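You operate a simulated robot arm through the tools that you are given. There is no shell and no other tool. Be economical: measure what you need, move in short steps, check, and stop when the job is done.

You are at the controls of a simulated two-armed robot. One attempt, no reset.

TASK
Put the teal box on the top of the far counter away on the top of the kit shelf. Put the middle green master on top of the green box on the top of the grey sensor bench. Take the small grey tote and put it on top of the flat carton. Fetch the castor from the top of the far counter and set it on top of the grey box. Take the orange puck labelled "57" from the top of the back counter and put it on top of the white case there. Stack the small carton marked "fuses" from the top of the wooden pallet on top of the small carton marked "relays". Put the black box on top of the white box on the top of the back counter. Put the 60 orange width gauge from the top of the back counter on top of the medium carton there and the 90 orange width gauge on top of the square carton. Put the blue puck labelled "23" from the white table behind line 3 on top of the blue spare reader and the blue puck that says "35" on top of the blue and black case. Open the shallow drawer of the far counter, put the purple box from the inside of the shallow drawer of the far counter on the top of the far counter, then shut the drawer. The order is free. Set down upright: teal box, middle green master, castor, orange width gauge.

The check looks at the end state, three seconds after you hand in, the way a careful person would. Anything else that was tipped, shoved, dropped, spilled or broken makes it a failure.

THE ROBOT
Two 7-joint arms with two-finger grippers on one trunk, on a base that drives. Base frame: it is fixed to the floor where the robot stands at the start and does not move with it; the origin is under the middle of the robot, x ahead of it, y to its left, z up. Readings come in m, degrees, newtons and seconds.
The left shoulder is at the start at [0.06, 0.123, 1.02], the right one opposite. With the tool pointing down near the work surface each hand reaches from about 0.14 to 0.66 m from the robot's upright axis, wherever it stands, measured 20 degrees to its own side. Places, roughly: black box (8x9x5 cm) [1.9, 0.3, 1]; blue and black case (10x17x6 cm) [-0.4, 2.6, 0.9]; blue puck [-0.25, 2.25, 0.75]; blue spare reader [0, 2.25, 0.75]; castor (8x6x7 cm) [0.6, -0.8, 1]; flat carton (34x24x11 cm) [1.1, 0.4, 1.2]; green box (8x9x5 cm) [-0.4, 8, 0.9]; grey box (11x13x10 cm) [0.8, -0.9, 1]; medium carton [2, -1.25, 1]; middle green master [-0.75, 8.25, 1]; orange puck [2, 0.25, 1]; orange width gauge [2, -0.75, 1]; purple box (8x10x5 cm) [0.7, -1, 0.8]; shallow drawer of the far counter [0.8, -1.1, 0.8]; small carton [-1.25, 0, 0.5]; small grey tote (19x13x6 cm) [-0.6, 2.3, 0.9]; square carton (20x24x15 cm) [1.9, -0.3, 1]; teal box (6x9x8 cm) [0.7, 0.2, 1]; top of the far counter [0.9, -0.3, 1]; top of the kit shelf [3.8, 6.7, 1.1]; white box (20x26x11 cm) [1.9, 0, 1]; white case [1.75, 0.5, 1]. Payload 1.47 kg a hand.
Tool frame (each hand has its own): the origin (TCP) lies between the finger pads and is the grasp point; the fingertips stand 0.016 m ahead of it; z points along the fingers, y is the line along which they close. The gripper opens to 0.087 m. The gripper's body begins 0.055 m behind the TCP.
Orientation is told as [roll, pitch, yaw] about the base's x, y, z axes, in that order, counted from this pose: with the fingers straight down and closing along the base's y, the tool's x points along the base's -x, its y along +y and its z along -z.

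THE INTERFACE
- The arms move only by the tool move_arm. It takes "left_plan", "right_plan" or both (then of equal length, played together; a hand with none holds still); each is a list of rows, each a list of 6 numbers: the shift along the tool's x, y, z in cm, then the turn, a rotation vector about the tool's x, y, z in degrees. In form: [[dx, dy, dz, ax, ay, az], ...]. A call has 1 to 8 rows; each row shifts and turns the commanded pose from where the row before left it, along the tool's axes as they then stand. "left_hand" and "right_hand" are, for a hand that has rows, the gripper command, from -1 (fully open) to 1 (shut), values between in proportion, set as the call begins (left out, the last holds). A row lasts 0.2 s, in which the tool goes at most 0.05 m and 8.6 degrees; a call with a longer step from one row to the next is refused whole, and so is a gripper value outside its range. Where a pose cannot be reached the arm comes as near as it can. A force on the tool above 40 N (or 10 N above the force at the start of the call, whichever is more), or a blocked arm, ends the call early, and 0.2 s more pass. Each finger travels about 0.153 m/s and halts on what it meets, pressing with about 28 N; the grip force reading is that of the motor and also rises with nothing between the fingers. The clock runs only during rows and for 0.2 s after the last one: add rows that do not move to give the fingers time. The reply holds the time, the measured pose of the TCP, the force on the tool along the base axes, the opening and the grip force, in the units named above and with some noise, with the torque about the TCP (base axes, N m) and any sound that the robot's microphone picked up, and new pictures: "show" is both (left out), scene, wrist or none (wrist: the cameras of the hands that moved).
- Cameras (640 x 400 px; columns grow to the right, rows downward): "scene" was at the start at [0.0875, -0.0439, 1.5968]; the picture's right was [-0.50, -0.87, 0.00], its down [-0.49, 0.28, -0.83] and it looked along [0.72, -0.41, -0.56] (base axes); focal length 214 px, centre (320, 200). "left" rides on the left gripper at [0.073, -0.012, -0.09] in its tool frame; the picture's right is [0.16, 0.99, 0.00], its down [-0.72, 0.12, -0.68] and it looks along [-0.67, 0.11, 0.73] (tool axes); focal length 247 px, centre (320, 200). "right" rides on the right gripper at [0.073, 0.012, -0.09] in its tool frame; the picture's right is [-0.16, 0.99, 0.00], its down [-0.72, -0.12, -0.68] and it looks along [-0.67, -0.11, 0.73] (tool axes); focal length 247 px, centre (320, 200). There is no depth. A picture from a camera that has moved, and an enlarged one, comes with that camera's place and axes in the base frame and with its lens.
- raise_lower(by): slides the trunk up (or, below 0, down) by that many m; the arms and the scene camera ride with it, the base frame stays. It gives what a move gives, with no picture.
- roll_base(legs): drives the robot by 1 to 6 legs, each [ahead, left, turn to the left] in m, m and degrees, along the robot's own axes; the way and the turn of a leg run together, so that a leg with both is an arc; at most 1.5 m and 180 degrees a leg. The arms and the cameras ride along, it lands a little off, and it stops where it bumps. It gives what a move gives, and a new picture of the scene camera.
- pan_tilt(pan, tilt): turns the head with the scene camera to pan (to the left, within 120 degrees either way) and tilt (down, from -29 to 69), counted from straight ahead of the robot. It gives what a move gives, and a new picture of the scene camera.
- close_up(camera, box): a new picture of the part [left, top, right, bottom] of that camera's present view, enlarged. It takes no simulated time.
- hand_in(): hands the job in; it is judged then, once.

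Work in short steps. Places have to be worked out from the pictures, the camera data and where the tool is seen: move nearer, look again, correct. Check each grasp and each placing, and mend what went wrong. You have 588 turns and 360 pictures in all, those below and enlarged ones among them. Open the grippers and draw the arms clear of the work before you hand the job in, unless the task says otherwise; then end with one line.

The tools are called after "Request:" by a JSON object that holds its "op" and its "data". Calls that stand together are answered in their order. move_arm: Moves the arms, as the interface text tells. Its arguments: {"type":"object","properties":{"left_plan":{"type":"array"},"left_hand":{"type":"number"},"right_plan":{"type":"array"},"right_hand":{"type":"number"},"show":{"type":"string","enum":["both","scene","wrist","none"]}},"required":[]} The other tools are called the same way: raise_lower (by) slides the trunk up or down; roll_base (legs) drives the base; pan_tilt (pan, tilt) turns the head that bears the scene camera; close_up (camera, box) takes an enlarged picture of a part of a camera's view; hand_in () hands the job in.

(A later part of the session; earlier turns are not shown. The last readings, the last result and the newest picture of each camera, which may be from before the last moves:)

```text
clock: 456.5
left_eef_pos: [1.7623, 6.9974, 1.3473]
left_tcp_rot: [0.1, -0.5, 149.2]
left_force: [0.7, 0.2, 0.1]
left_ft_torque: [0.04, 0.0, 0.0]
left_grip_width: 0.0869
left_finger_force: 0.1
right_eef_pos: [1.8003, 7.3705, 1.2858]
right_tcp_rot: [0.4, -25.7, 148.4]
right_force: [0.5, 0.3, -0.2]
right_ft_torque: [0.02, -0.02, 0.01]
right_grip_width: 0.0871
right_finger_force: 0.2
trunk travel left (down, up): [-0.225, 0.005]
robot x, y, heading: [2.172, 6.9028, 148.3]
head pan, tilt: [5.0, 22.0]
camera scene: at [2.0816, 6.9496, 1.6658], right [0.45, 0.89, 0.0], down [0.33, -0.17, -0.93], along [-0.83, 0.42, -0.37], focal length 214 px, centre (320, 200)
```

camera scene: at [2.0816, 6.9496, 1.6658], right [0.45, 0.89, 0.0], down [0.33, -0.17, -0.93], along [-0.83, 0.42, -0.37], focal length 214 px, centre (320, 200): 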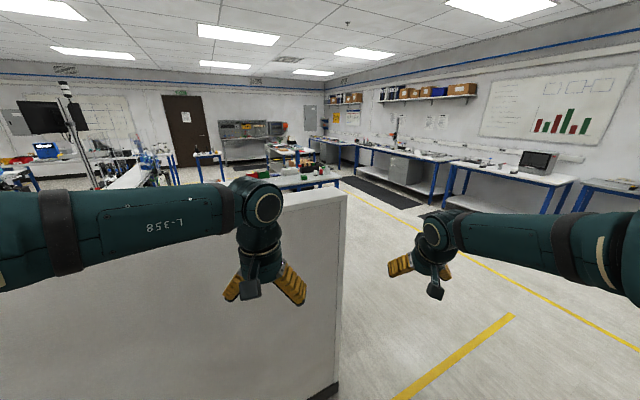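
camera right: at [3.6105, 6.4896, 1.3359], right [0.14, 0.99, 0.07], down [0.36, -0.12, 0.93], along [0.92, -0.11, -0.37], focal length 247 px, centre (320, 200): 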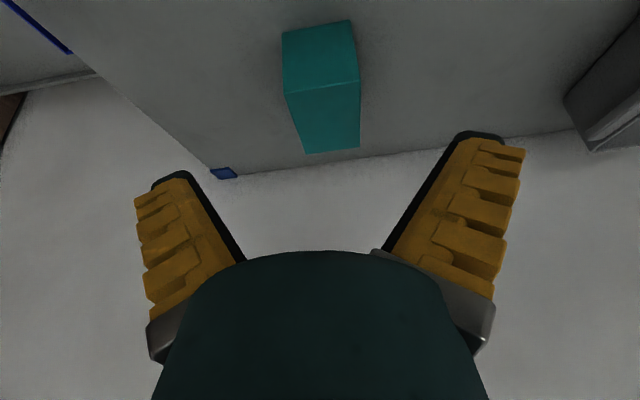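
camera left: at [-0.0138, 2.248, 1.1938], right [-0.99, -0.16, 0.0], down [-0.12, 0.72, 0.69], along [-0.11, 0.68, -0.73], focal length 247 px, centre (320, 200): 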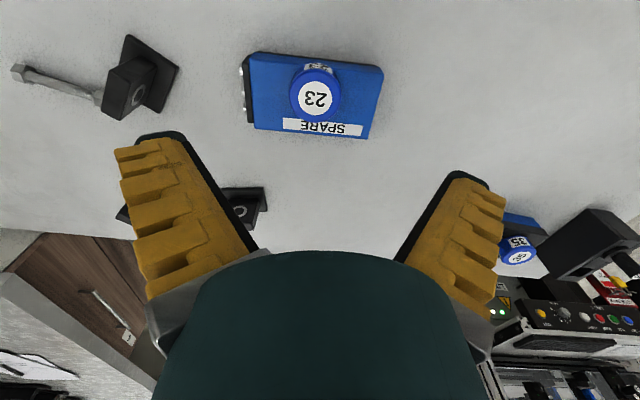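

The bench with green items is ahead-left behind the partition end. Go around: north, then west.

Request:
{"op": "roll_base", "data": {"legs": [[0, 0, 31.7], [0, -1.25, 0], [1.3, 0, 0]]}}

```text
clock: 475.2
left_eef_pos: [0.4951, 8.0147, 1.3472]
left_tcp_rot: [0.0, -0.6, -178.8]
left_force: [-0.2, 0.4, 1.2]
left_ft_torque: [0.03, 0.01, 0.02]
left_grip_width: 0.087
left_finger_force: 0.1
right_eef_pos: [0.3294, 8.351, 1.2856]
right_tcp_rot: [0.5, -25.8, -179.4]
right_force: [0.5, 0.5, -0.1]
right_ft_torque: [0.0, 0.03, 0.03]
right_grip_width: 0.0869
right_finger_force: 0.0
trunk travel left (down, up): [-0.225, 0.005]
robot x, y, heading: [0.8929, 8.153, -179.6]
head pan, tilt: [5.0, 22.0]
camera scene: at [0.7917, 8.1433, 1.6658], right [-0.09, 1.0, 0.0], down [0.37, 0.03, -0.93], along [-0.92, -0.09, -0.37], focal length 214 px, centre (320, 200)
```

scene: 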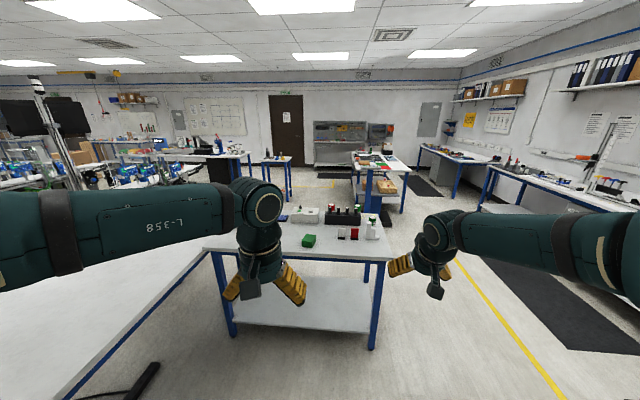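

Request:
{"op": "close_up", "data": {"camera": "scene", "box": [260, 190, 400, 265]}}

```text
4.57 times, centred on (330, 228) of scene
camera zoom: at [0.7917, 8.1433, 1.6658], right [-0.09, 1.0, 0.0], down [0.37, 0.03, -0.93], along [-0.92, -0.09, -0.37], focal length 980 px, centre (274, 74)
```

zoom: 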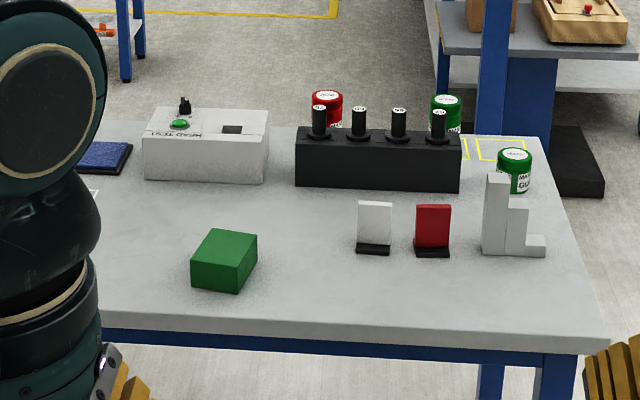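

Bench seen: green box at ≈(−0.35,7.97), masters behind the black rack. I'll go along the north side to view the masters from there.

Request:
{"op": "roll_base", "data": {"legs": [[0, -0.78, 0], [1.5, 0, 0], [0, 0, 90]]}}

Request:
{"op": "pan_tilt", "data": {"pan": 0, "tilt": 45}}

```text
clock: 493.3
left_eef_pos: [-0.4852, 8.5332, 1.3484]
left_tcp_rot: [0.0, -0.6, -89.5]
left_force: [-0.2, 0.5, -0.1]
left_ft_torque: [0.03, 0.03, 0.0]
left_grip_width: 0.0869
left_finger_force: 0.0
right_eef_pos: [-0.8239, 8.3714, 1.286]
right_tcp_rot: [0.3, -25.7, -90.0]
right_force: [0.0, 0.2, 0.2]
right_ft_torque: [0.03, 0.01, -0.01]
right_grip_width: 0.087
right_finger_force: 0.1
trunk travel left (down, up): [-0.225, 0.005]
robot x, y, heading: [-0.6184, 8.9362, -90.3]
head pan, tilt: [5.0, 22.0]
camera scene: at [-0.6102, 8.8305, 1.6658], right [-1.0, -0.08, 0.0], down [-0.03, 0.37, -0.93], along [0.07, -0.92, -0.37], focal length 214 px, centre (320, 200)
```

scene: 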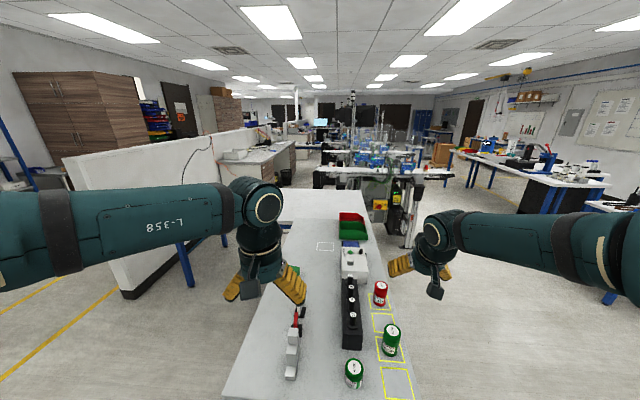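

```text
clock: 494.2
left_eef_pos: [-0.486, 8.5337, 1.3471]
left_tcp_rot: [0.0, -0.6, -89.5]
left_force: [-0.6, -0.5, -0.1]
left_ft_torque: [-0.02, 0.0, 0.04]
left_grip_width: 0.087
left_finger_force: 0.0
right_eef_pos: [-0.8242, 8.3713, 1.2858]
right_tcp_rot: [0.4, -25.6, -90.1]
right_force: [-0.1, 0.9, 0.3]
right_ft_torque: [0.0, 0.01, -0.05]
right_grip_width: 0.087
right_finger_force: 0.1
trunk travel left (down, up): [-0.225, 0.005]
robot x, y, heading: [-0.6169, 8.9329, -90.2]
head pan, tilt: [0.0, 45.0]
camera scene: at [-0.6183, 8.8418, 1.6304], right [-1.0, 0.01, 0.0], down [0.0, 0.71, -0.71], along [0.0, -0.71, -0.71], focal length 214 px, centre (320, 200)
```

scene: 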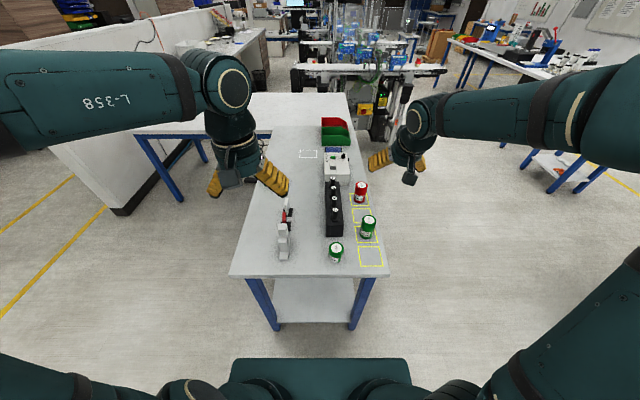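

Request:
{"op": "close_up", "data": {"camera": "scene", "box": [310, 170, 400, 270]}}

```text
4.00 times, centred on (355, 220) of scene
camera zoom: at [-0.6183, 8.8418, 1.6304], right [-1.0, 0.01, 0.0], down [0.0, 0.71, -0.71], along [0.0, -0.71, -0.71], focal length 858 px, centre (180, 120)
```

zoom: 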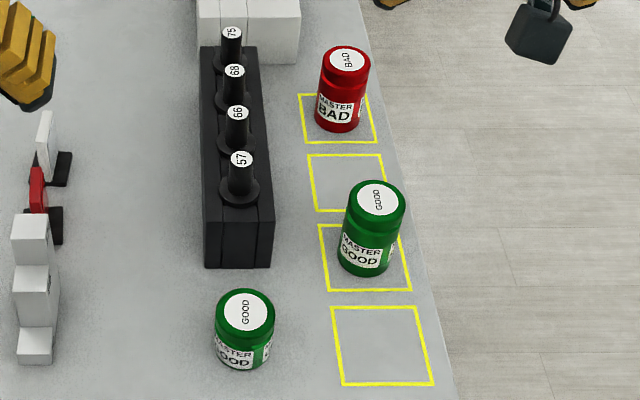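

The middle green master is the tall "GOOD" one in the marked slot, ≈(−0.806,8.317). Move 8 cm nearer and view it with the right wrist camera.

Request:
{"op": "roll_base", "data": {"legs": [[0.08, 0, 0]]}}

Request:
{"op": "move_arm", "data": {"right_plan": [[2.5, 0, 2, 0, 0, 0], [4, 0, 1.5, 0, 0, 0], [4, 0, 1.5, 0, 0, 0], [3, 0, 3, 0, 0, 0]], "show": "wrist"}}

```text
clock: 495.3
left_eef_pos: [-0.4864, 8.4534, 1.3464]
left_tcp_rot: [0.0, -0.6, -89.5]
left_force: [-0.4, 0.4, 0.7]
left_ft_torque: [0.05, 0.0, 0.02]
left_grip_width: 0.0869
left_finger_force: 0.1
right_eef_pos: [-0.8245, 8.2916, 1.2861]
right_tcp_rot: [0.4, -25.6, -90.1]
right_force: [0.2, -0.1, 0.3]
right_ft_torque: [0.03, -0.03, -0.02]
right_grip_width: 0.0869
right_finger_force: 0.0
trunk travel left (down, up): [-0.225, 0.005]
robot x, y, heading: [-0.6179, 8.8565, -90.1]
head pan, tilt: [0.0, 45.0]
camera scene: at [-0.6187, 8.7621, 1.6303], right [-1.0, 0.01, 0.0], down [0.0, 0.71, -0.71], along [0.0, -0.71, -0.71], focal length 214 px, centre (320, 200)
```

scene: 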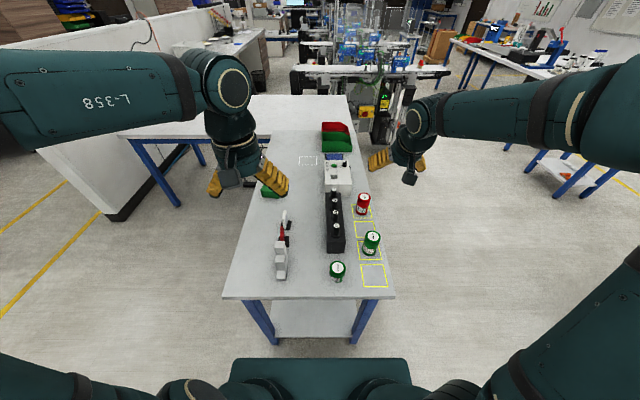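

```text
clock: 496.3
left_eef_pos: [-0.4857, 8.4537, 1.3466]
left_tcp_rot: [0.0, -0.5, -89.4]
left_force: [-0.2, 0.2, 0.5]
left_ft_torque: [-0.02, -0.02, 0.01]
left_grip_width: 0.0869
left_finger_force: 0.0
right_eef_pos: [-0.8229, 8.3798, 1.1523]
right_tcp_rot: [0.4, -25.7, -90.1]
right_force: [-0.1, 0.0, -0.9]
right_ft_torque: [0.01, -0.02, 0.01]
right_grip_width: 0.087
right_finger_force: 0.1
trunk travel left (down, up): [-0.225, 0.005]
robot x, y, heading: [-0.6178, 8.8521, -90.5]
head pan, tilt: [0.0, 45.0]
camera right: at [-0.8113, 8.4833, 1.2009], right [0.99, -0.14, 0.07], down [-0.12, -0.36, 0.93], along [-0.1, -0.92, -0.37], focal length 247 px, centre (320, 200)
```

right: 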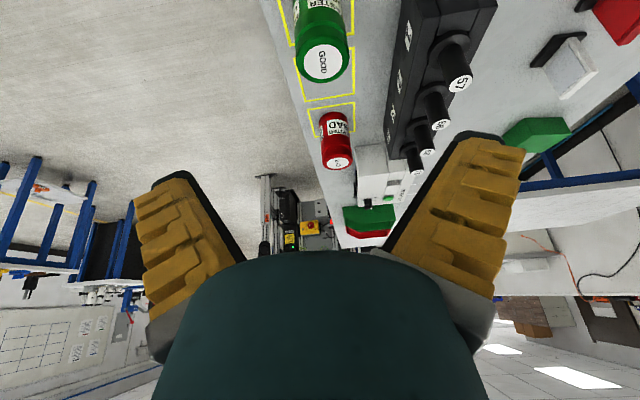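

Master top ≈(−0.817,8.29,0.965), bench ≈0.875. Approach along the tool axis.

Request:
{"op": "move_arm", "data": {"right_plan": [[0.9, 0.6, 4.2, 0, 0, 0], [0.8, 0, 4.2, 0, 0, 0], [0, 0, 4.2, 0, 0, 0], [0, 0, 4, 0, 0, 0]], "show": "wrist"}}

```text
clock: 497.3
left_eef_pos: [-0.4852, 8.4534, 1.3479]
left_tcp_rot: [-0.1, -0.6, -89.4]
left_force: [-0.6, -0.4, -0.2]
left_ft_torque: [0.02, 0.03, 0.04]
left_grip_width: 0.087
left_finger_force: 0.1
right_eef_pos: [-0.8192, 8.3226, 0.997]
right_tcp_rot: [0.4, -25.7, -90.0]
right_force: [0.2, 0.4, -1.0]
right_ft_torque: [0.03, 0.02, -0.01]
right_grip_width: 0.0871
right_finger_force: 0.0
trunk travel left (down, up): [-0.225, 0.005]
robot x, y, heading: [-0.6171, 8.8561, -90.3]
head pan, tilt: [0.0, 45.0]
camera right: at [-0.8069, 8.4257, 1.0473], right [0.99, -0.14, 0.07], down [-0.12, -0.36, 0.93], along [-0.1, -0.92, -0.37], focal length 247 px, centre (320, 200)
```

right: 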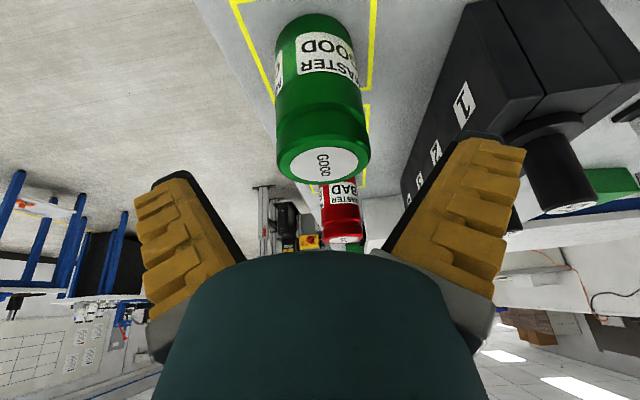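

Request:
{"op": "move_arm", "data": {"right_plan": [[0.1, 0.2, 4, 0, 0, 0], [0, 0, 3.9, 0, 0, 0]], "show": "none"}}

Request:
{"op": "move_arm", "data": {"right_plan": [[0, 0, 0, 0, 0, 0], [0, 0, 0, 0, 0, 0], [0, 0, 0, 0, 0, 0]], "right_hand": 1, "show": "none"}}

Request:
{"op": "move_arm", "data": {"right_plan": [[-0.6, 0, -1.3, 0, 0, 0], [-1.3, 0, -2.7, 0, 0, 0], [-1.9, 0, -4, 0, 0, 0], [-1.9, 0, -4, 0, 0, 0]], "show": "wrist"}}

```text
clock: 498.0
left_eef_pos: [-0.4859, 8.4572, 1.3472]
left_tcp_rot: [0.0, -0.8, -89.5]
left_force: [0.2, -0.7, 1.5]
left_ft_torque: [0.01, 0.02, 0.03]
left_grip_width: 0.0869
left_finger_force: 0.1
right_eef_pos: [-0.8158, 8.2834, 0.9353]
right_tcp_rot: [0.7, -26.9, -90.2]
right_force: [-2.9, 6.4, 32.7]
right_ft_torque: [0.38, 0.5, -0.36]
right_grip_width: 0.0658
right_finger_force: 27.7
trunk travel left (down, up): [-0.225, 0.005]
robot x, y, heading: [-0.6221, 8.8567, -90.5]
head pan, tilt: [0.0, 45.0]
stopped in row 2 (right hand): the force on the tool passed its limit at 44 N (the readings are from after the stop); the commanded pose is now the measured one
```

```text
clock: 498.7
left_eef_pos: [-0.4861, 8.4578, 1.3478]
left_tcp_rot: [0.0, -0.8, -89.3]
left_force: [-0.5, -0.9, 0.3]
left_ft_torque: [0.02, 0.01, 0.01]
left_grip_width: 0.0871
left_finger_force: 0.1
right_eef_pos: [-0.8183, 8.284, 0.9355]
right_tcp_rot: [0.6, -27.2, -90.1]
right_force: [-0.6, 8.1, 24.7]
right_ft_torque: [0.68, 0.12, -0.08]
right_grip_width: 0.0638
right_finger_force: 28.1
trunk travel left (down, up): [-0.225, 0.005]
robot x, y, heading: [-0.6177, 8.8535, -90.3]
head pan, tilt: [0.0, 45.0]
stopped in row 3 (right hand): the force on the tool passed its limit at 44 N (the readings are from after the stop); the commanded pose is now the measured one
```

```text
clock: 499.7
left_eef_pos: [-0.4865, 8.4575, 1.347]
left_tcp_rot: [0.0, -0.8, -89.3]
left_force: [0.5, 0.8, -0.2]
left_ft_torque: [-0.02, 0.0, 0.03]
left_grip_width: 0.0871
left_finger_force: 0.1
right_eef_pos: [-0.8176, 8.2877, 1.0652]
right_tcp_rot: [0.6, -26.8, -89.9]
right_force: [0.1, -0.1, -2.7]
right_ft_torque: [0.01, -0.03, 0.01]
right_grip_width: 0.0575
right_finger_force: 27.9
trunk travel left (down, up): [-0.225, 0.005]
robot x, y, heading: [-0.6217, 8.8564, -90.3]
head pan, tilt: [0.0, 45.0]
camera right: at [-0.8061, 8.3921, 1.1125], right [0.99, -0.14, 0.08], down [-0.12, -0.34, 0.93], along [-0.1, -0.93, -0.35], focal length 247 px, centre (320, 200)
```

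right: 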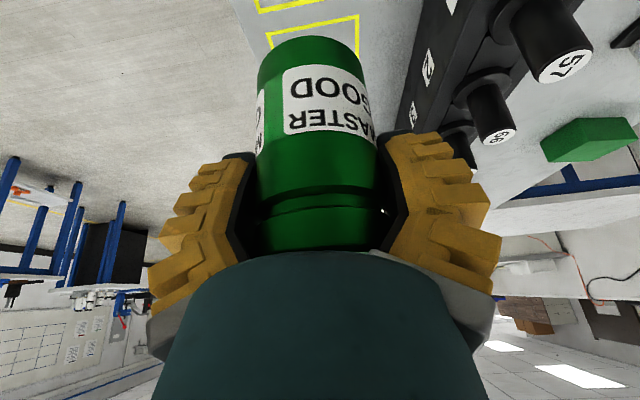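

Master held. Raise it and drive round to the east side by the green box.

Request:
{"op": "move_arm", "data": {"right_plan": [[-2, 0, -4, 0, 0, 0], [-2, 0, -4, 0, 0, 0], [-2, 0, -4, 0, 0, 0], [-2, 0, -4, 0, 0, 0]], "show": "none"}}

Request:
{"op": "roll_base", "data": {"legs": [[-0.05, 0, 0], [0, 1.1, 0], [0, 0, -90], [0, 0.97, 0]]}}

```text
clock: 500.7
left_eef_pos: [-0.4866, 8.4546, 1.3462]
left_tcp_rot: [0.0, -0.7, -89.4]
left_force: [-0.5, -0.4, -0.6]
left_ft_torque: [-0.03, -0.02, -0.02]
left_grip_width: 0.0871
left_finger_force: 0.1
right_eef_pos: [-0.8192, 8.2892, 1.2433]
right_tcp_rot: [0.6, -26.8, -90.1]
right_force: [0.7, 0.0, -3.1]
right_ft_torque: [-0.03, -0.02, 0.02]
right_grip_width: 0.0577
right_finger_force: 28.0
trunk travel left (down, up): [-0.225, 0.005]
robot x, y, heading: [-0.6192, 8.8565, -90.4]
head pan, tilt: [0.0, 45.0]
```

```text
clock: 523.4
left_eef_pos: [0.0228, 7.8004, 1.3462]
left_tcp_rot: [0.0, -0.6, 178.8]
left_force: [-0.4, 0.5, -0.1]
left_ft_torque: [0.0, -0.06, -0.01]
left_grip_width: 0.0872
left_finger_force: 0.1
right_eef_pos: [-0.1344, 8.1363, 1.2431]
right_tcp_rot: [0.5, -26.9, 178.1]
right_force: [-0.5, 0.2, -4.5]
right_ft_torque: [-0.02, 0.02, -0.01]
right_grip_width: 0.0578
right_finger_force: 28.7
trunk travel left (down, up): [-0.225, 0.005]
robot x, y, heading: [0.4237, 7.9189, 177.9]
head pan, tilt: [0.0, 45.0]
camera scene: at [0.3354, 7.9235, 1.6304], right [0.04, 1.0, 0.0], down [0.71, -0.03, -0.71], along [-0.71, 0.03, -0.71], focal length 214 px, centre (320, 200)
```

scene: 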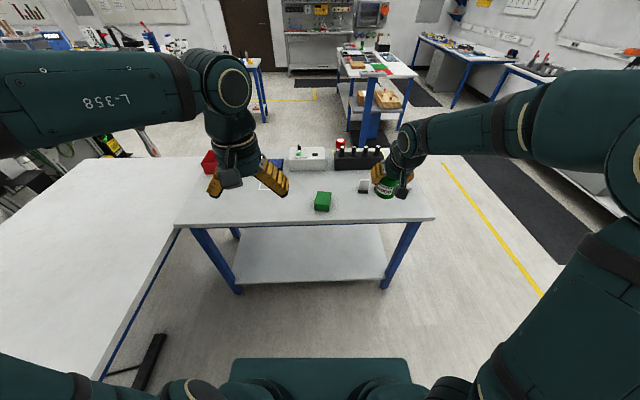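

Green box ≈(−0.357,7.967). Move forward 0.26 and 0.1 to the south.

Request:
{"op": "roll_base", "data": {"legs": [[0.26, 0.1, 2]]}}

Request:
{"op": "close_up", "data": {"camera": "scene", "box": [260, 160, 440, 280]}}

```text
clock: 525.3
left_eef_pos: [-0.2344, 7.6922, 1.3469]
left_tcp_rot: [0.0, -0.7, -179.3]
left_force: [-0.4, 0.0, 0.9]
left_ft_torque: [0.03, -0.05, 0.01]
left_grip_width: 0.087
left_finger_force: 0.0
right_eef_pos: [-0.4026, 8.0228, 1.2435]
right_tcp_rot: [0.6, -26.8, -180.1]
right_force: [0.2, -0.3, -3.7]
right_ft_torque: [0.0, 0.0, -0.01]
right_grip_width: 0.0574
right_finger_force: 27.6
trunk travel left (down, up): [-0.225, 0.005]
robot x, y, heading: [0.1612, 7.8219, 180.0]
head pan, tilt: [0.0, 45.0]
camera scene: at [0.0731, 7.8257, 1.6303], right [0.0, 1.0, 0.0], down [0.71, 0.0, -0.71], along [-0.71, 0.0, -0.71], focal length 214 px, centre (320, 200)
```

scene: 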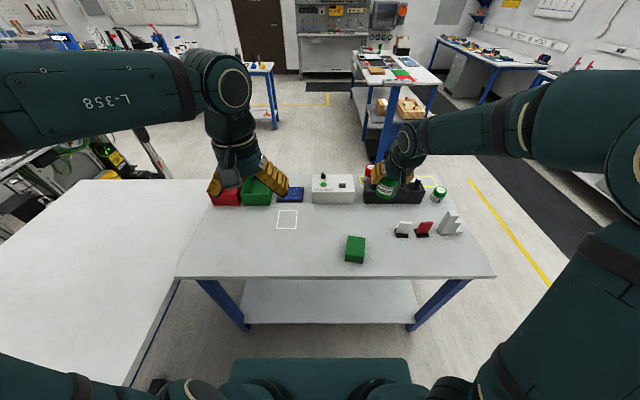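

```text
3.33 times, centred on (350, 220) of scene
camera zoom: at [0.0731, 7.8257, 1.6303], right [0.0, 1.0, 0.0], down [0.71, 0.0, -0.71], along [-0.71, 0.0, -0.71], focal length 715 px, centre (220, 133)
```

zoom: 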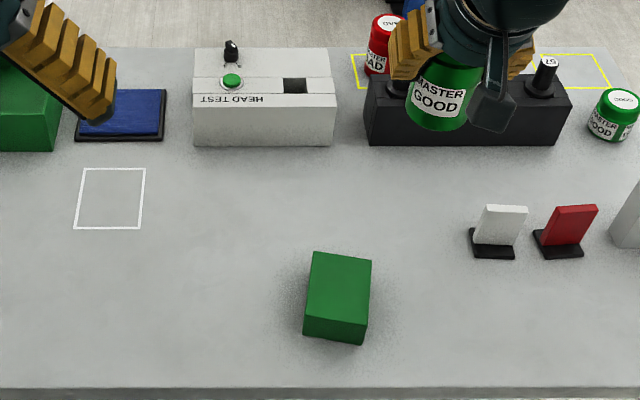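

Green box top centre ≈(−0.372,7.959,0.93). Bring the master above it.

Request:
{"op": "move_arm", "data": {"right_plan": [[2.4, 1.3, 3.5, 0, 0, 0], [2.4, 1.3, 3.5, 0, 0, 0], [2.4, 1.3, 3.5, 0, 0, 0], [2.4, 1.3, 3.5, 0, 0, 0], [2.3, 1.2, 3.5, 0, 0, 0]], "show": "both"}}

```text
clock: 526.5
left_eef_pos: [-0.2342, 7.6914, 1.3465]
left_tcp_rot: [-0.1, -0.6, -179.2]
left_force: [-0.5, -0.4, 0.2]
left_ft_torque: [0.01, -0.01, 0.04]
left_grip_width: 0.0869
left_finger_force: 0.1
right_eef_pos: [-0.3774, 7.9563, 1.0332]
right_tcp_rot: [0.6, -26.8, -179.9]
right_force: [-0.4, -0.4, -2.5]
right_ft_torque: [0.02, -0.03, -0.02]
right_grip_width: 0.0577
right_finger_force: 27.6
trunk travel left (down, up): [-0.225, 0.005]
robot x, y, heading: [0.1613, 7.8235, 180.1]
head pan, tilt: [0.0, 45.0]
camera scene: at [0.0727, 7.8251, 1.6303], right [0.0, 1.0, 0.0], down [0.71, 0.0, -0.71], along [-0.71, 0.0, -0.71], focal length 214 px, centre (320, 200)
camera right: at [-0.2708, 7.9451, 1.0791], right [-0.14, -0.99, 0.08], down [-0.34, 0.12, 0.93], along [-0.93, 0.1, -0.35], focal length 247 px, centre (320, 200)
```

scene: 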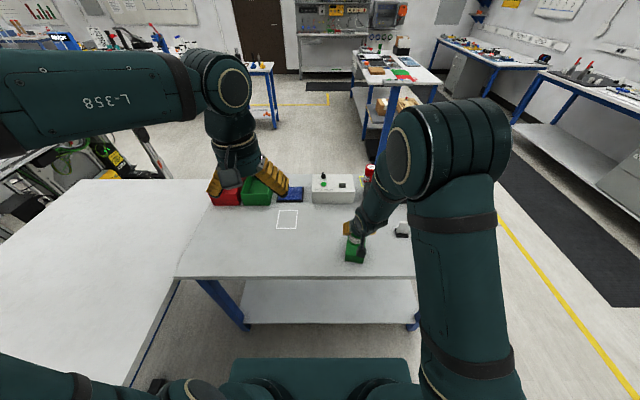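
right: 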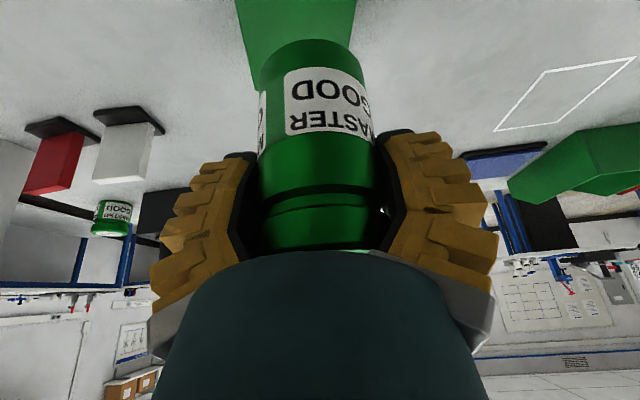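

Request:
{"op": "close_up", "data": {"camera": "scene", "box": [310, 190, 430, 280]}}

```text
4.44 times, centred on (370, 235) of scene
camera zoom: at [0.0727, 7.8251, 1.6303], right [0.0, 1.0, 0.0], down [0.71, 0.0, -0.71], along [-0.71, 0.0, -0.71], focal length 953 px, centre (98, 44)
```

zoom: 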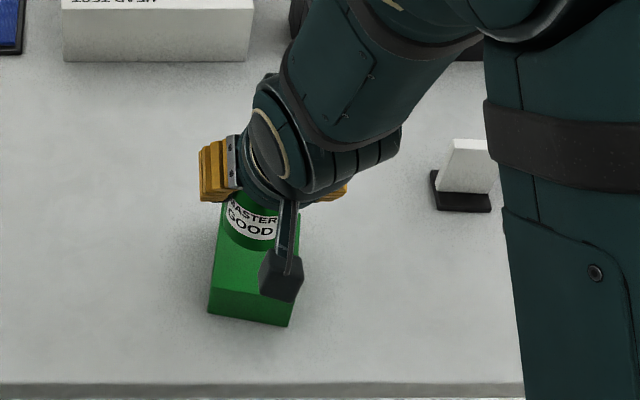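

Shift 1 cm away from the robot and lower to contact.

Request:
{"op": "move_arm", "data": {"right_plan": [[-0.9, 0, 0.45, 0, 0, 0], [0.9, 0, 1.78, 0, 0, 0], [0.36, 0, 0.71, 0, 0, 0], [0.27, 0, 0.53, 0, 0, 0], [0.27, 0, 0.53, 0, 0, 0], [0.27, 0, 0.53, 0, 0, 0], [0.27, 0, 0.53, 0, 0, 0]], "show": "none"}}

```text
clock: 528.1
left_eef_pos: [-0.2317, 7.691, 1.3471]
left_tcp_rot: [0.0, -0.7, -179.2]
left_force: [0.0, 0.6, -0.1]
left_ft_torque: [0.0, 0.01, -0.01]
left_grip_width: 0.0869
left_finger_force: 0.1
right_eef_pos: [-0.3858, 7.9562, 0.9859]
right_tcp_rot: [0.7, -27.2, 179.9]
right_force: [2.6, 2.6, 21.3]
right_ft_torque: [0.46, -0.71, -0.09]
right_grip_width: 0.0579
right_finger_force: 28.1
trunk travel left (down, up): [-0.225, 0.005]
robot x, y, heading: [0.1665, 7.8209, 179.8]
head pan, tilt: [0.0, 45.0]
```

Contact at the expected height. Check the seating before release.

Request:
{"op": "close_up", "data": {"camera": "scene", "box": [310, 190, 430, 280]}}

```text
4.44 times, centred on (370, 235) of scene
camera zoom: at [0.0765, 7.8256, 1.6309], right [0.0, 1.0, 0.0], down [0.71, 0.0, -0.71], along [-0.71, 0.0, -0.71], focal length 953 px, centre (98, 44)
```

zoom: 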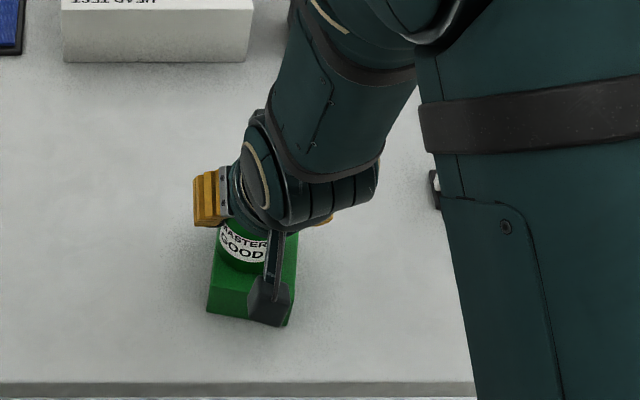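

Seated within the box top. Release and back out.

Request:
{"op": "move_arm", "data": {"right_plan": [[0, 0, 0, 0, 0, 0], [0, 0, 0, 0, 0, 0], [0, 0, -2, 0, 0, 0], [0, 0, -4, 0, 0, 0], [0, 0, -4, 0, 0, 0], [0, 0, -4, 0, 0, 0], [0, 0, -4, 0, 0, 0]], "right_hand": -1, "show": "wrist"}}

```text
clock: 529.7
left_eef_pos: [-0.2328, 7.6909, 1.3483]
left_tcp_rot: [0.1, -0.7, -179.2]
left_force: [0.2, -0.7, -0.3]
left_ft_torque: [-0.01, 0.02, -0.01]
left_grip_width: 0.0868
left_finger_force: 0.1
right_eef_pos: [-0.3044, 7.9596, 1.1446]
right_tcp_rot: [0.6, -26.9, -180.0]
right_force: [0.8, 0.4, 0.4]
right_ft_torque: [-0.01, 0.02, 0.01]
right_grip_width: 0.0872
right_finger_force: 0.0
trunk travel left (down, up): [-0.225, 0.005]
robot x, y, heading: [0.1689, 7.8297, 180.0]
head pan, tilt: [0.0, 45.0]
camera right: at [-0.198, 7.9486, 1.1909], right [-0.14, -0.99, 0.08], down [-0.34, 0.12, 0.93], along [-0.93, 0.1, -0.35], focal length 247 px, centre (320, 200)
```

right: 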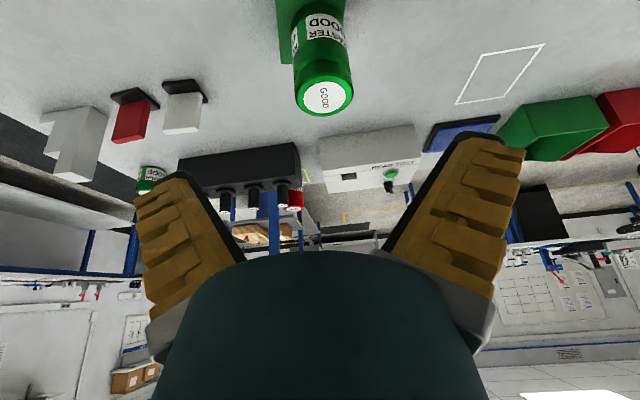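

The master stands upright on the green box. Now return toward the back counter: back out east, then south sideways through the passage.

Request:
{"op": "roll_base", "data": {"legs": [[0, -0.2, 0], [-1.0, 0, 0], [-1.05, 0, 0], [0, 1.2, 0]]}}

```text
clock: 552.2
left_eef_pos: [1.8077, 6.6916, 1.347]
left_tcp_rot: [-0.1, -0.6, -178.6]
left_force: [0.2, 0.7, 0.6]
left_ft_torque: [0.01, 0.03, -0.05]
left_grip_width: 0.087
left_finger_force: 0.0
right_eef_pos: [1.7344, 6.9593, 1.1429]
right_tcp_rot: [0.8, -26.9, -179.5]
right_force: [-0.2, -0.3, 0.2]
right_ft_torque: [0.01, 0.0, 0.0]
right_grip_width: 0.0871
right_finger_force: 0.0
trunk travel left (down, up): [-0.225, 0.005]
robot x, y, heading: [2.2025, 6.8271, -179.6]
head pan, tilt: [0.0, 45.0]
camera scene: at [2.1148, 6.8287, 1.6304], right [-0.01, 1.0, 0.0], down [0.71, 0.0, -0.71], along [-0.71, 0.0, -0.71], focal length 214 px, centre (320, 200)
```

scene: 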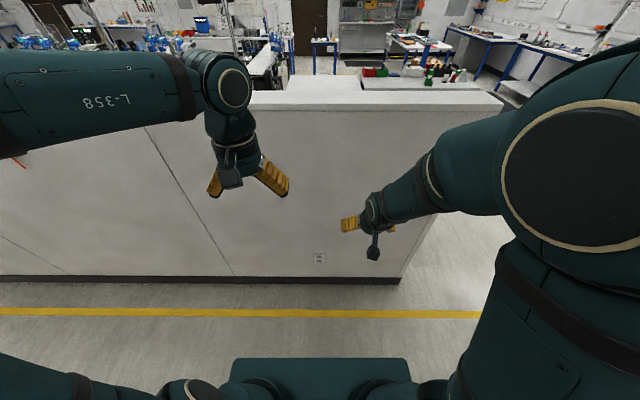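

Plenty of clearance to the partition. Continue south 5.6 m.

Request:
{"op": "roll_base", "data": {"legs": [[0.03, 1.4, -0.4], [0, 1.4, 0], [0, 1.4, 0], [0, 1.4, 0]]}}

```text
clock: 600.8
left_eef_pos: [1.6536, 1.1075, 1.3481]
left_tcp_rot: [0.0, -0.7, 179.8]
left_force: [0.7, -0.2, -1.3]
left_ft_torque: [0.02, -0.01, 0.02]
left_grip_width: 0.087
left_finger_force: 0.1
right_eef_pos: [1.585, 1.3789, 1.1434]
right_tcp_rot: [0.6, -26.9, 179.2]
right_force: [-0.1, 0.2, -0.3]
right_ft_torque: [0.0, -0.02, 0.0]
right_grip_width: 0.0869
right_finger_force: 0.0
trunk travel left (down, up): [-0.225, 0.005]
robot x, y, heading: [2.0508, 1.2365, 179.0]
head pan, tilt: [0.0, 45.0]
camera scene: at [1.9622, 1.2378, 1.6304], right [0.02, 1.0, 0.0], down [0.71, -0.01, -0.71], along [-0.71, 0.01, -0.71], focal length 214 px, centre (320, 200)
```

scene: 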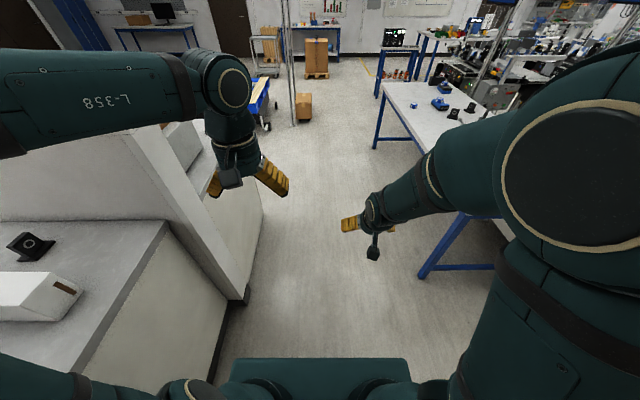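

The back counter begins at y≈0.64 on my left. Back east 0.58 and strafe south to its front.

Request:
{"op": "roll_base", "data": {"legs": [[-0.62, 0, 1], [0, 0.9, 0]]}}

Request:
{"op": "pan_tilt", "data": {"pan": 15, "tilt": 40}}

```text
clock: 612.1
left_eef_pos: [2.2883, 0.2047, 1.347]
left_tcp_rot: [0.0, -0.7, -178.2]
left_force: [-0.2, 0.2, 0.8]
left_ft_torque: [-0.04, 0.04, -0.02]
left_grip_width: 0.0871
left_finger_force: 0.0
right_eef_pos: [2.2121, 0.4707, 1.1429]
right_tcp_rot: [0.6, -27.0, -178.9]
right_force: [0.1, 0.1, 0.3]
right_ft_torque: [0.0, 0.01, -0.02]
right_grip_width: 0.0867
right_finger_force: 0.1
trunk travel left (down, up): [-0.225, 0.005]
robot x, y, heading: [2.6868, 0.3416, -179.3]
head pan, tilt: [0.0, 45.0]
camera scene: at [2.5942, 0.3432, 1.6304], right [-0.01, 1.0, 0.0], down [0.71, 0.01, -0.71], along [-0.71, -0.01, -0.71], focal length 214 px, centre (320, 200)
```

scene: 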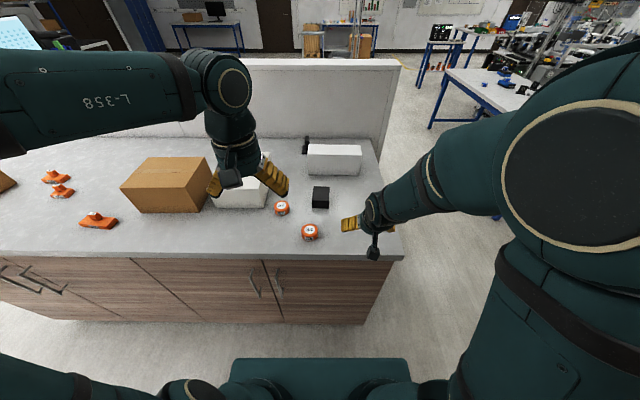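

```text
clock: 612.8
left_eef_pos: [2.2887, 0.204, 1.3476]
left_tcp_rot: [0.0, -0.7, -178.3]
left_force: [-0.4, -0.7, 0.0]
left_ft_torque: [-0.03, -0.04, 0.03]
left_grip_width: 0.0868
left_finger_force: 0.1
right_eef_pos: [2.2133, 0.4708, 1.1436]
right_tcp_rot: [0.7, -26.8, -179.0]
right_force: [0.5, -0.8, 0.5]
right_ft_torque: [-0.02, -0.01, -0.01]
right_grip_width: 0.0872
right_finger_force: 0.0
trunk travel left (down, up): [-0.225, 0.005]
robot x, y, heading: [2.6844, 0.3434, -179.4]
head pan, tilt: [15.0, 40.0]
camera scene: at [2.5937, 0.3214, 1.6376], right [-0.27, 0.96, 0.0], down [0.62, 0.17, -0.77], along [-0.74, -0.21, -0.64], focal length 214 px, centre (320, 200)
```

scene: 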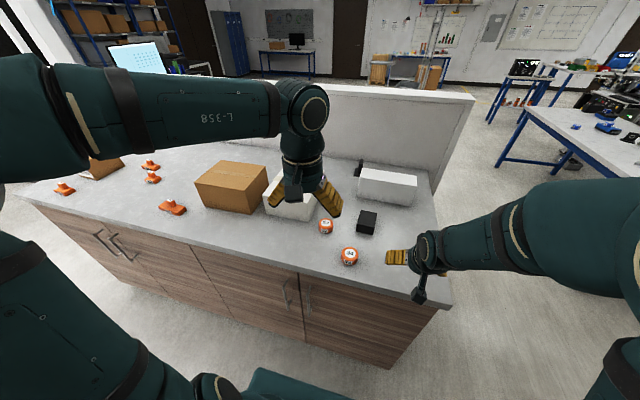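

Request:
{"op": "close_up", "data": {"camera": "scene", "box": [260, 150, 440, 280]}}

Request:
{"op": "close_up", "data": {"camera": "scene", "box": [40, 140, 240, 225]}}

```text
3.08 times, centred on (350, 215) of scene
camera zoom: at [2.5937, 0.3214, 1.6376], right [-0.27, 0.96, 0.0], down [0.62, 0.17, -0.77], along [-0.74, -0.21, -0.64], focal length 660 px, centre (228, 154)
```

zoom: 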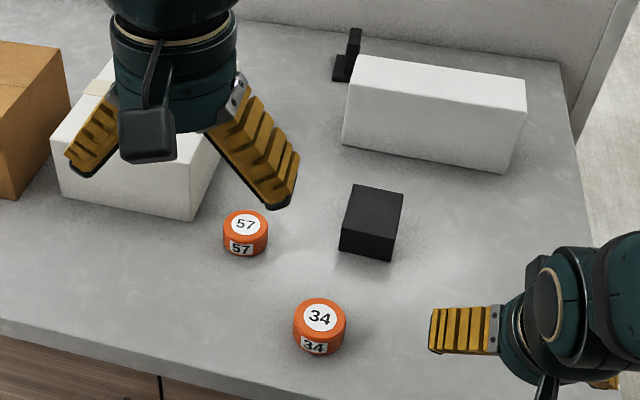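

```text
3.20 times, centred on (140, 182) of scene
camera zoom: at [2.5937, 0.3214, 1.6376], right [-0.27, 0.96, 0.0], down [0.62, 0.17, -0.77], along [-0.74, -0.21, -0.64], focal length 686 px, centre (896, 256)
```

zoom: 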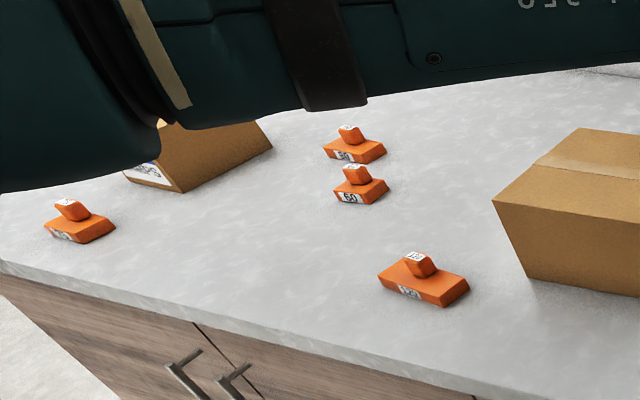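

Labels: puck 57 at ≈(1.99,0.17), puck 34 near the edge stays. Gauges lie further left. Move so the right hand can take puck 57.

Request:
{"op": "roll_base", "data": {"legs": [[0.13, 0.34, -0.6]]}}

Request:
{"op": "move_arm", "data": {"right_plan": [[0, 0, 2, 0, 0, 0]], "show": "wrist"}}

```text
clock: 616.4
left_eef_pos: [2.1619, -0.1347, 1.3462]
left_tcp_rot: [-0.1, -0.6, -178.8]
left_force: [-0.3, -0.2, -0.1]
left_ft_torque: [-0.01, 0.02, -0.01]
left_grip_width: 0.0869
left_finger_force: 0.1
right_eef_pos: [2.0865, 0.1336, 1.1435]
right_tcp_rot: [0.6, -26.9, -179.5]
right_force: [0.1, 0.8, 0.7]
right_ft_torque: [0.04, -0.03, 0.0]
right_grip_width: 0.0873
right_finger_force: 0.0
trunk travel left (down, up): [-0.225, 0.005]
robot x, y, heading: [2.5591, 0.002, -179.5]
head pan, tilt: [15.0, 40.0]
camera scene: at [2.4682, -0.0194, 1.6376], right [-0.27, 0.96, 0.0], down [0.62, 0.17, -0.77], along [-0.74, -0.2, -0.64], focal length 214 px, centre (320, 200)
```

scene: 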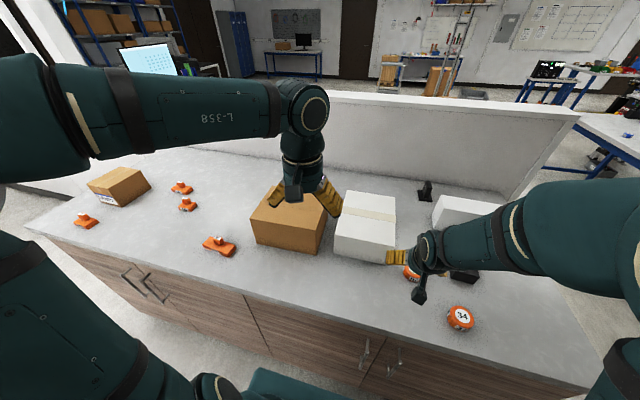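

```text
clock: 616.8
left_eef_pos: [2.1611, -0.1352, 1.3475]
left_tcp_rot: [0.0, -0.5, -178.7]
left_force: [0.5, 0.5, 0.1]
left_ft_torque: [-0.02, -0.02, 0.02]
left_grip_width: 0.0868
left_finger_force: 0.1
right_eef_pos: [2.0794, 0.1321, 1.124]
right_tcp_rot: [0.6, -26.8, -179.5]
right_force: [0.0, 0.0, -0.5]
right_ft_torque: [0.01, 0.01, -0.01]
right_grip_width: 0.0871
right_finger_force: 0.1
trunk travel left (down, up): [-0.225, 0.005]
robot x, y, heading: [2.5606, 0.0047, -179.8]
head pan, tilt: [15.0, 40.0]
camera right: at [2.1844, 0.1225, 1.172], right [-0.13, -0.99, 0.08], down [-0.34, 0.12, 0.93], along [-0.93, 0.09, -0.35], focal length 247 px, centre (320, 200)
```

right: 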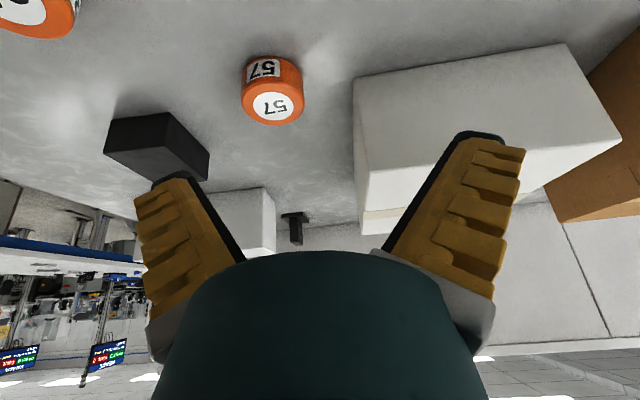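

Puck 57 top ≈(2.0,0.179,1.0). Align and descend.

Request:
{"op": "move_arm", "data": {"right_plan": [[-0.6, -2.4, 0, 0, 0, 0], [-0.55, -2.3, 0, 0, 0, 0], [0, 0, 4, 0, 0, 0], [0, 0, 4, 0, 0, 0], [0, 0, 3.5, 0, 0, 0]], "show": "wrist"}}

```text
clock: 618.0
left_eef_pos: [2.1608, -0.1345, 1.3473]
left_tcp_rot: [0.1, -0.7, -178.7]
left_force: [-0.4, 0.2, -0.7]
left_ft_torque: [0.0, -0.03, 0.01]
left_grip_width: 0.087
left_finger_force: 0.1
right_eef_pos: [2.0139, 0.1786, 1.027]
right_tcp_rot: [0.6, -26.8, -179.5]
right_force: [0.0, -0.2, 0.2]
right_ft_torque: [0.0, -0.02, -0.01]
right_grip_width: 0.087
right_finger_force: 0.0
trunk travel left (down, up): [-0.225, 0.005]
robot x, y, heading: [2.5618, 0.0044, -179.6]
head pan, tilt: [15.0, 40.0]
camera right: at [2.1206, 0.1684, 1.0742], right [-0.13, -0.99, 0.08], down [-0.34, 0.12, 0.93], along [-0.93, 0.09, -0.35], focal length 247 px, centre (320, 200)
```

right: 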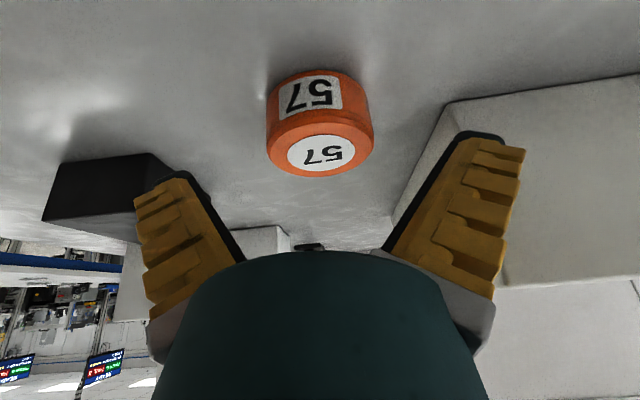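

Request:
{"op": "move_arm", "data": {"right_plan": [[0.15, 0.15, 1.8, 0, 0, 0], [0.15, 0, 1.8, 0, 0, 0]], "show": "none"}}

Request:
{"op": "move_arm", "data": {"right_plan": [[0, 0, 0, 0, 0, 0], [0, 0, 0, 0, 0, 0], [0, 0, 0, 0, 0, 0]], "right_hand": 1, "show": "none"}}

Request:
{"op": "move_arm", "data": {"right_plan": [[-0.7, 0, -1.4, 0, 0, 0], [-2, 0, -4, 0, 0, 0], [-2, 0, -4, 0, 0, 0], [-2, 0, -4, 0, 0, 0], [-2, 0, -4, 0, 0, 0]], "show": "wrist"}}

```text
clock: 618.6
left_eef_pos: [2.1633, -0.133, 1.3473]
left_tcp_rot: [0.0, -0.6, -178.7]
left_force: [-0.2, -0.3, 0.0]
left_ft_torque: [-0.01, 0.02, 0.01]
left_grip_width: 0.087
left_finger_force: 0.0
right_eef_pos: [2.0021, 0.1753, 0.9946]
right_tcp_rot: [0.6, -26.9, -179.4]
right_force: [0.6, -0.4, -0.3]
right_ft_torque: [0.02, -0.04, -0.01]
right_grip_width: 0.087
right_finger_force: 0.1
trunk travel left (down, up): [-0.225, 0.005]
robot x, y, heading: [2.5574, 0.0034, -179.5]
head pan, tilt: [15.0, 40.0]
```

```text
clock: 619.4
left_eef_pos: [2.1621, -0.1346, 1.3466]
left_tcp_rot: [0.0, -0.7, -178.7]
left_force: [0.3, -0.1, 0.3]
left_ft_torque: [-0.02, 0.04, 0.05]
left_grip_width: 0.0871
left_finger_force: 0.0
right_eef_pos: [2.0029, 0.1758, 0.9951]
right_tcp_rot: [0.6, -26.9, -179.4]
right_force: [1.0, 0.0, 0.3]
right_ft_torque: [0.03, 0.02, 0.04]
right_grip_width: 0.0582
right_finger_force: 27.9
trunk travel left (down, up): [-0.225, 0.005]
robot x, y, heading: [2.5585, 0.0025, -179.5]
head pan, tilt: [15.0, 40.0]
```

```text
clock: 620.6
left_eef_pos: [2.163, -0.1338, 1.347]
left_tcp_rot: [0.0, -0.7, -178.7]
left_force: [0.4, -0.5, 0.5]
left_ft_torque: [0.01, 0.02, 0.03]
left_grip_width: 0.0871
left_finger_force: 0.1
right_eef_pos: [2.0052, 0.1802, 1.1885]
right_tcp_rot: [0.5, -26.9, -179.5]
right_force: [0.7, -0.2, -1.0]
right_ft_torque: [-0.02, 0.01, -0.02]
right_grip_width: 0.0582
right_finger_force: 27.8
trunk travel left (down, up): [-0.225, 0.005]
robot x, y, heading: [2.5577, 0.0013, -179.4]
head pan, tilt: [15.0, 40.0]
camera right: at [2.1121, 0.1692, 1.2365], right [-0.13, -0.99, 0.08], down [-0.34, 0.12, 0.93], along [-0.93, 0.09, -0.35], focal length 247 px, centre (320, 200)
```

right: 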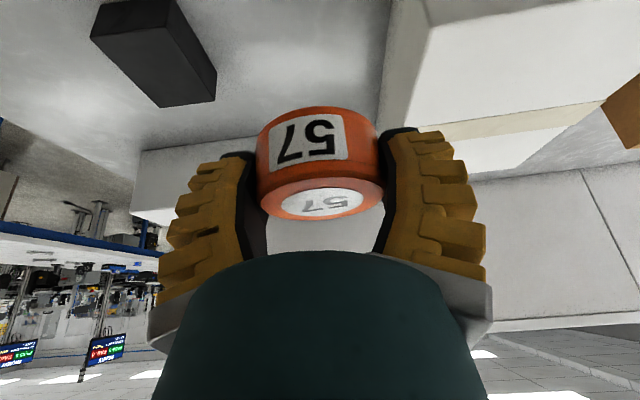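

Puck 57 held. Drive round to the north end of the back counter to reach the white case.

Request:
{"op": "roll_base", "data": {"legs": [[-0.25, 0, 0], [0, -1.15, 0], [0, 0, 89.4], [0, -0.9, 0]]}}

```text
clock: 644.0
left_eef_pos: [2.0589, 0.7237, 1.3464]
left_tcp_rot: [0.0, -0.8, -86.8]
left_force: [0.1, -0.6, -0.3]
left_ft_torque: [0.02, 0.01, 0.01]
left_grip_width: 0.0868
left_finger_force: 0.1
right_eef_pos: [1.75, 0.555, 1.1881]
right_tcp_rot: [0.6, -26.9, -87.5]
right_force: [0.1, -0.5, -1.5]
right_ft_torque: [-0.03, 0.0, -0.02]
right_grip_width: 0.0588
right_finger_force: 28.1
trunk travel left (down, up): [-0.225, 0.005]
robot x, y, heading: [1.9115, 1.1188, -87.8]
head pan, tilt: [15.0, 40.0]
camera scene: at [1.9353, 1.0249, 1.6376], right [-0.95, -0.3, 0.0], down [-0.19, 0.61, -0.77], along [0.23, -0.73, -0.64], focal length 214 px, centre (320, 200)
```

scene: 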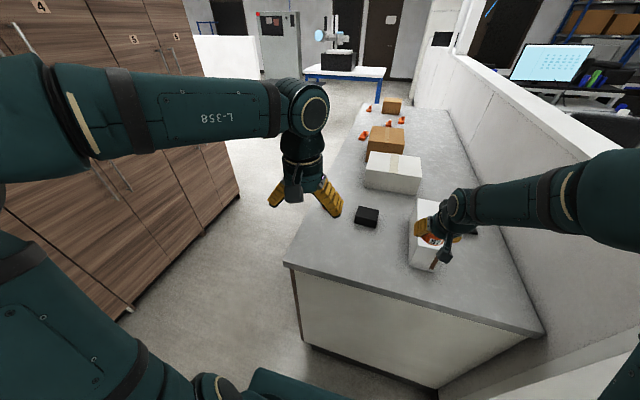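

Move 8 cm nearer, then extend the puck over the case (top ≈1.06, centre ≈(1.68,0.40)).

Request:
{"op": "roll_base", "data": {"legs": [[0.08, 0, -2]]}}

Request:
{"op": "move_arm", "data": {"right_plan": [[0.6, -2.4, 1.2, 0, 0, 0], [-1.5, -2.4, 3, 0, 0, 0]], "show": "wrist"}}

```text
clock: 645.0
left_eef_pos: [2.0467, 0.6369, 1.3482]
left_tcp_rot: [0.1, -0.6, -88.7]
left_force: [-0.3, -0.5, 0.1]
left_ft_torque: [0.03, 0.03, 0.01]
left_grip_width: 0.0868
left_finger_force: 0.1
right_eef_pos: [1.7335, 0.4809, 1.1885]
right_tcp_rot: [0.6, -26.8, -89.6]
right_force: [-0.3, -1.1, -0.9]
right_ft_torque: [-0.01, 0.01, 0.0]
right_grip_width: 0.0586
right_finger_force: 27.6
trunk travel left (down, up): [-0.225, 0.005]
robot x, y, heading: [1.9109, 1.034, -89.9]
head pan, tilt: [15.0, 40.0]
camera scene: at [1.934, 0.9431, 1.6376], right [-0.96, -0.26, 0.0], down [-0.17, 0.62, -0.77], along [0.2, -0.74, -0.64], focal length 214 px, centre (320, 200)
```

scene: 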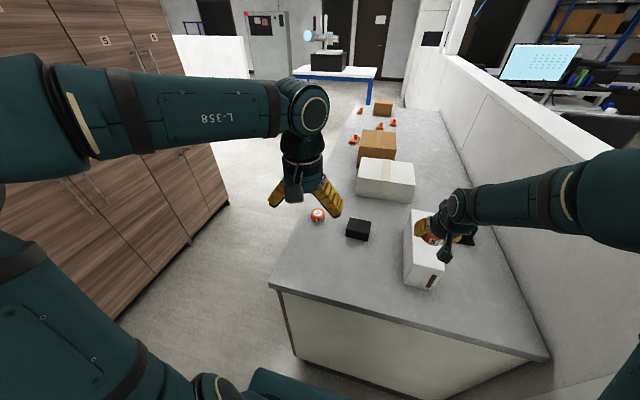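

```text
clock: 645.6
left_eef_pos: [2.0468, 0.6362, 1.3469]
left_tcp_rot: [0.0, -0.6, -88.7]
left_force: [0.0, -0.6, 0.3]
left_ft_torque: [0.04, 0.0, -0.01]
left_grip_width: 0.0868
left_finger_force: 0.2
right_eef_pos: [1.6841, 0.4522, 1.1548]
right_tcp_rot: [0.6, -26.7, -89.5]
right_force: [0.4, -0.5, -0.8]
right_ft_torque: [0.01, 0.0, 0.02]
right_grip_width: 0.0586
right_finger_force: 28.1
trunk travel left (down, up): [-0.225, 0.005]
robot x, y, heading: [1.9133, 1.0367, -89.9]
head pan, tilt: [15.0, 40.0]
camera right: at [1.6956, 0.557, 1.2012], right [0.99, -0.13, 0.08], down [-0.12, -0.34, 0.93], along [-0.09, -0.93, -0.35], focal length 247 px, centre (320, 200)
```

right: 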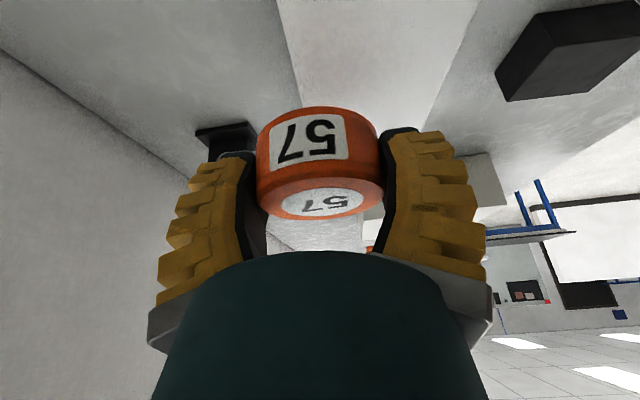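

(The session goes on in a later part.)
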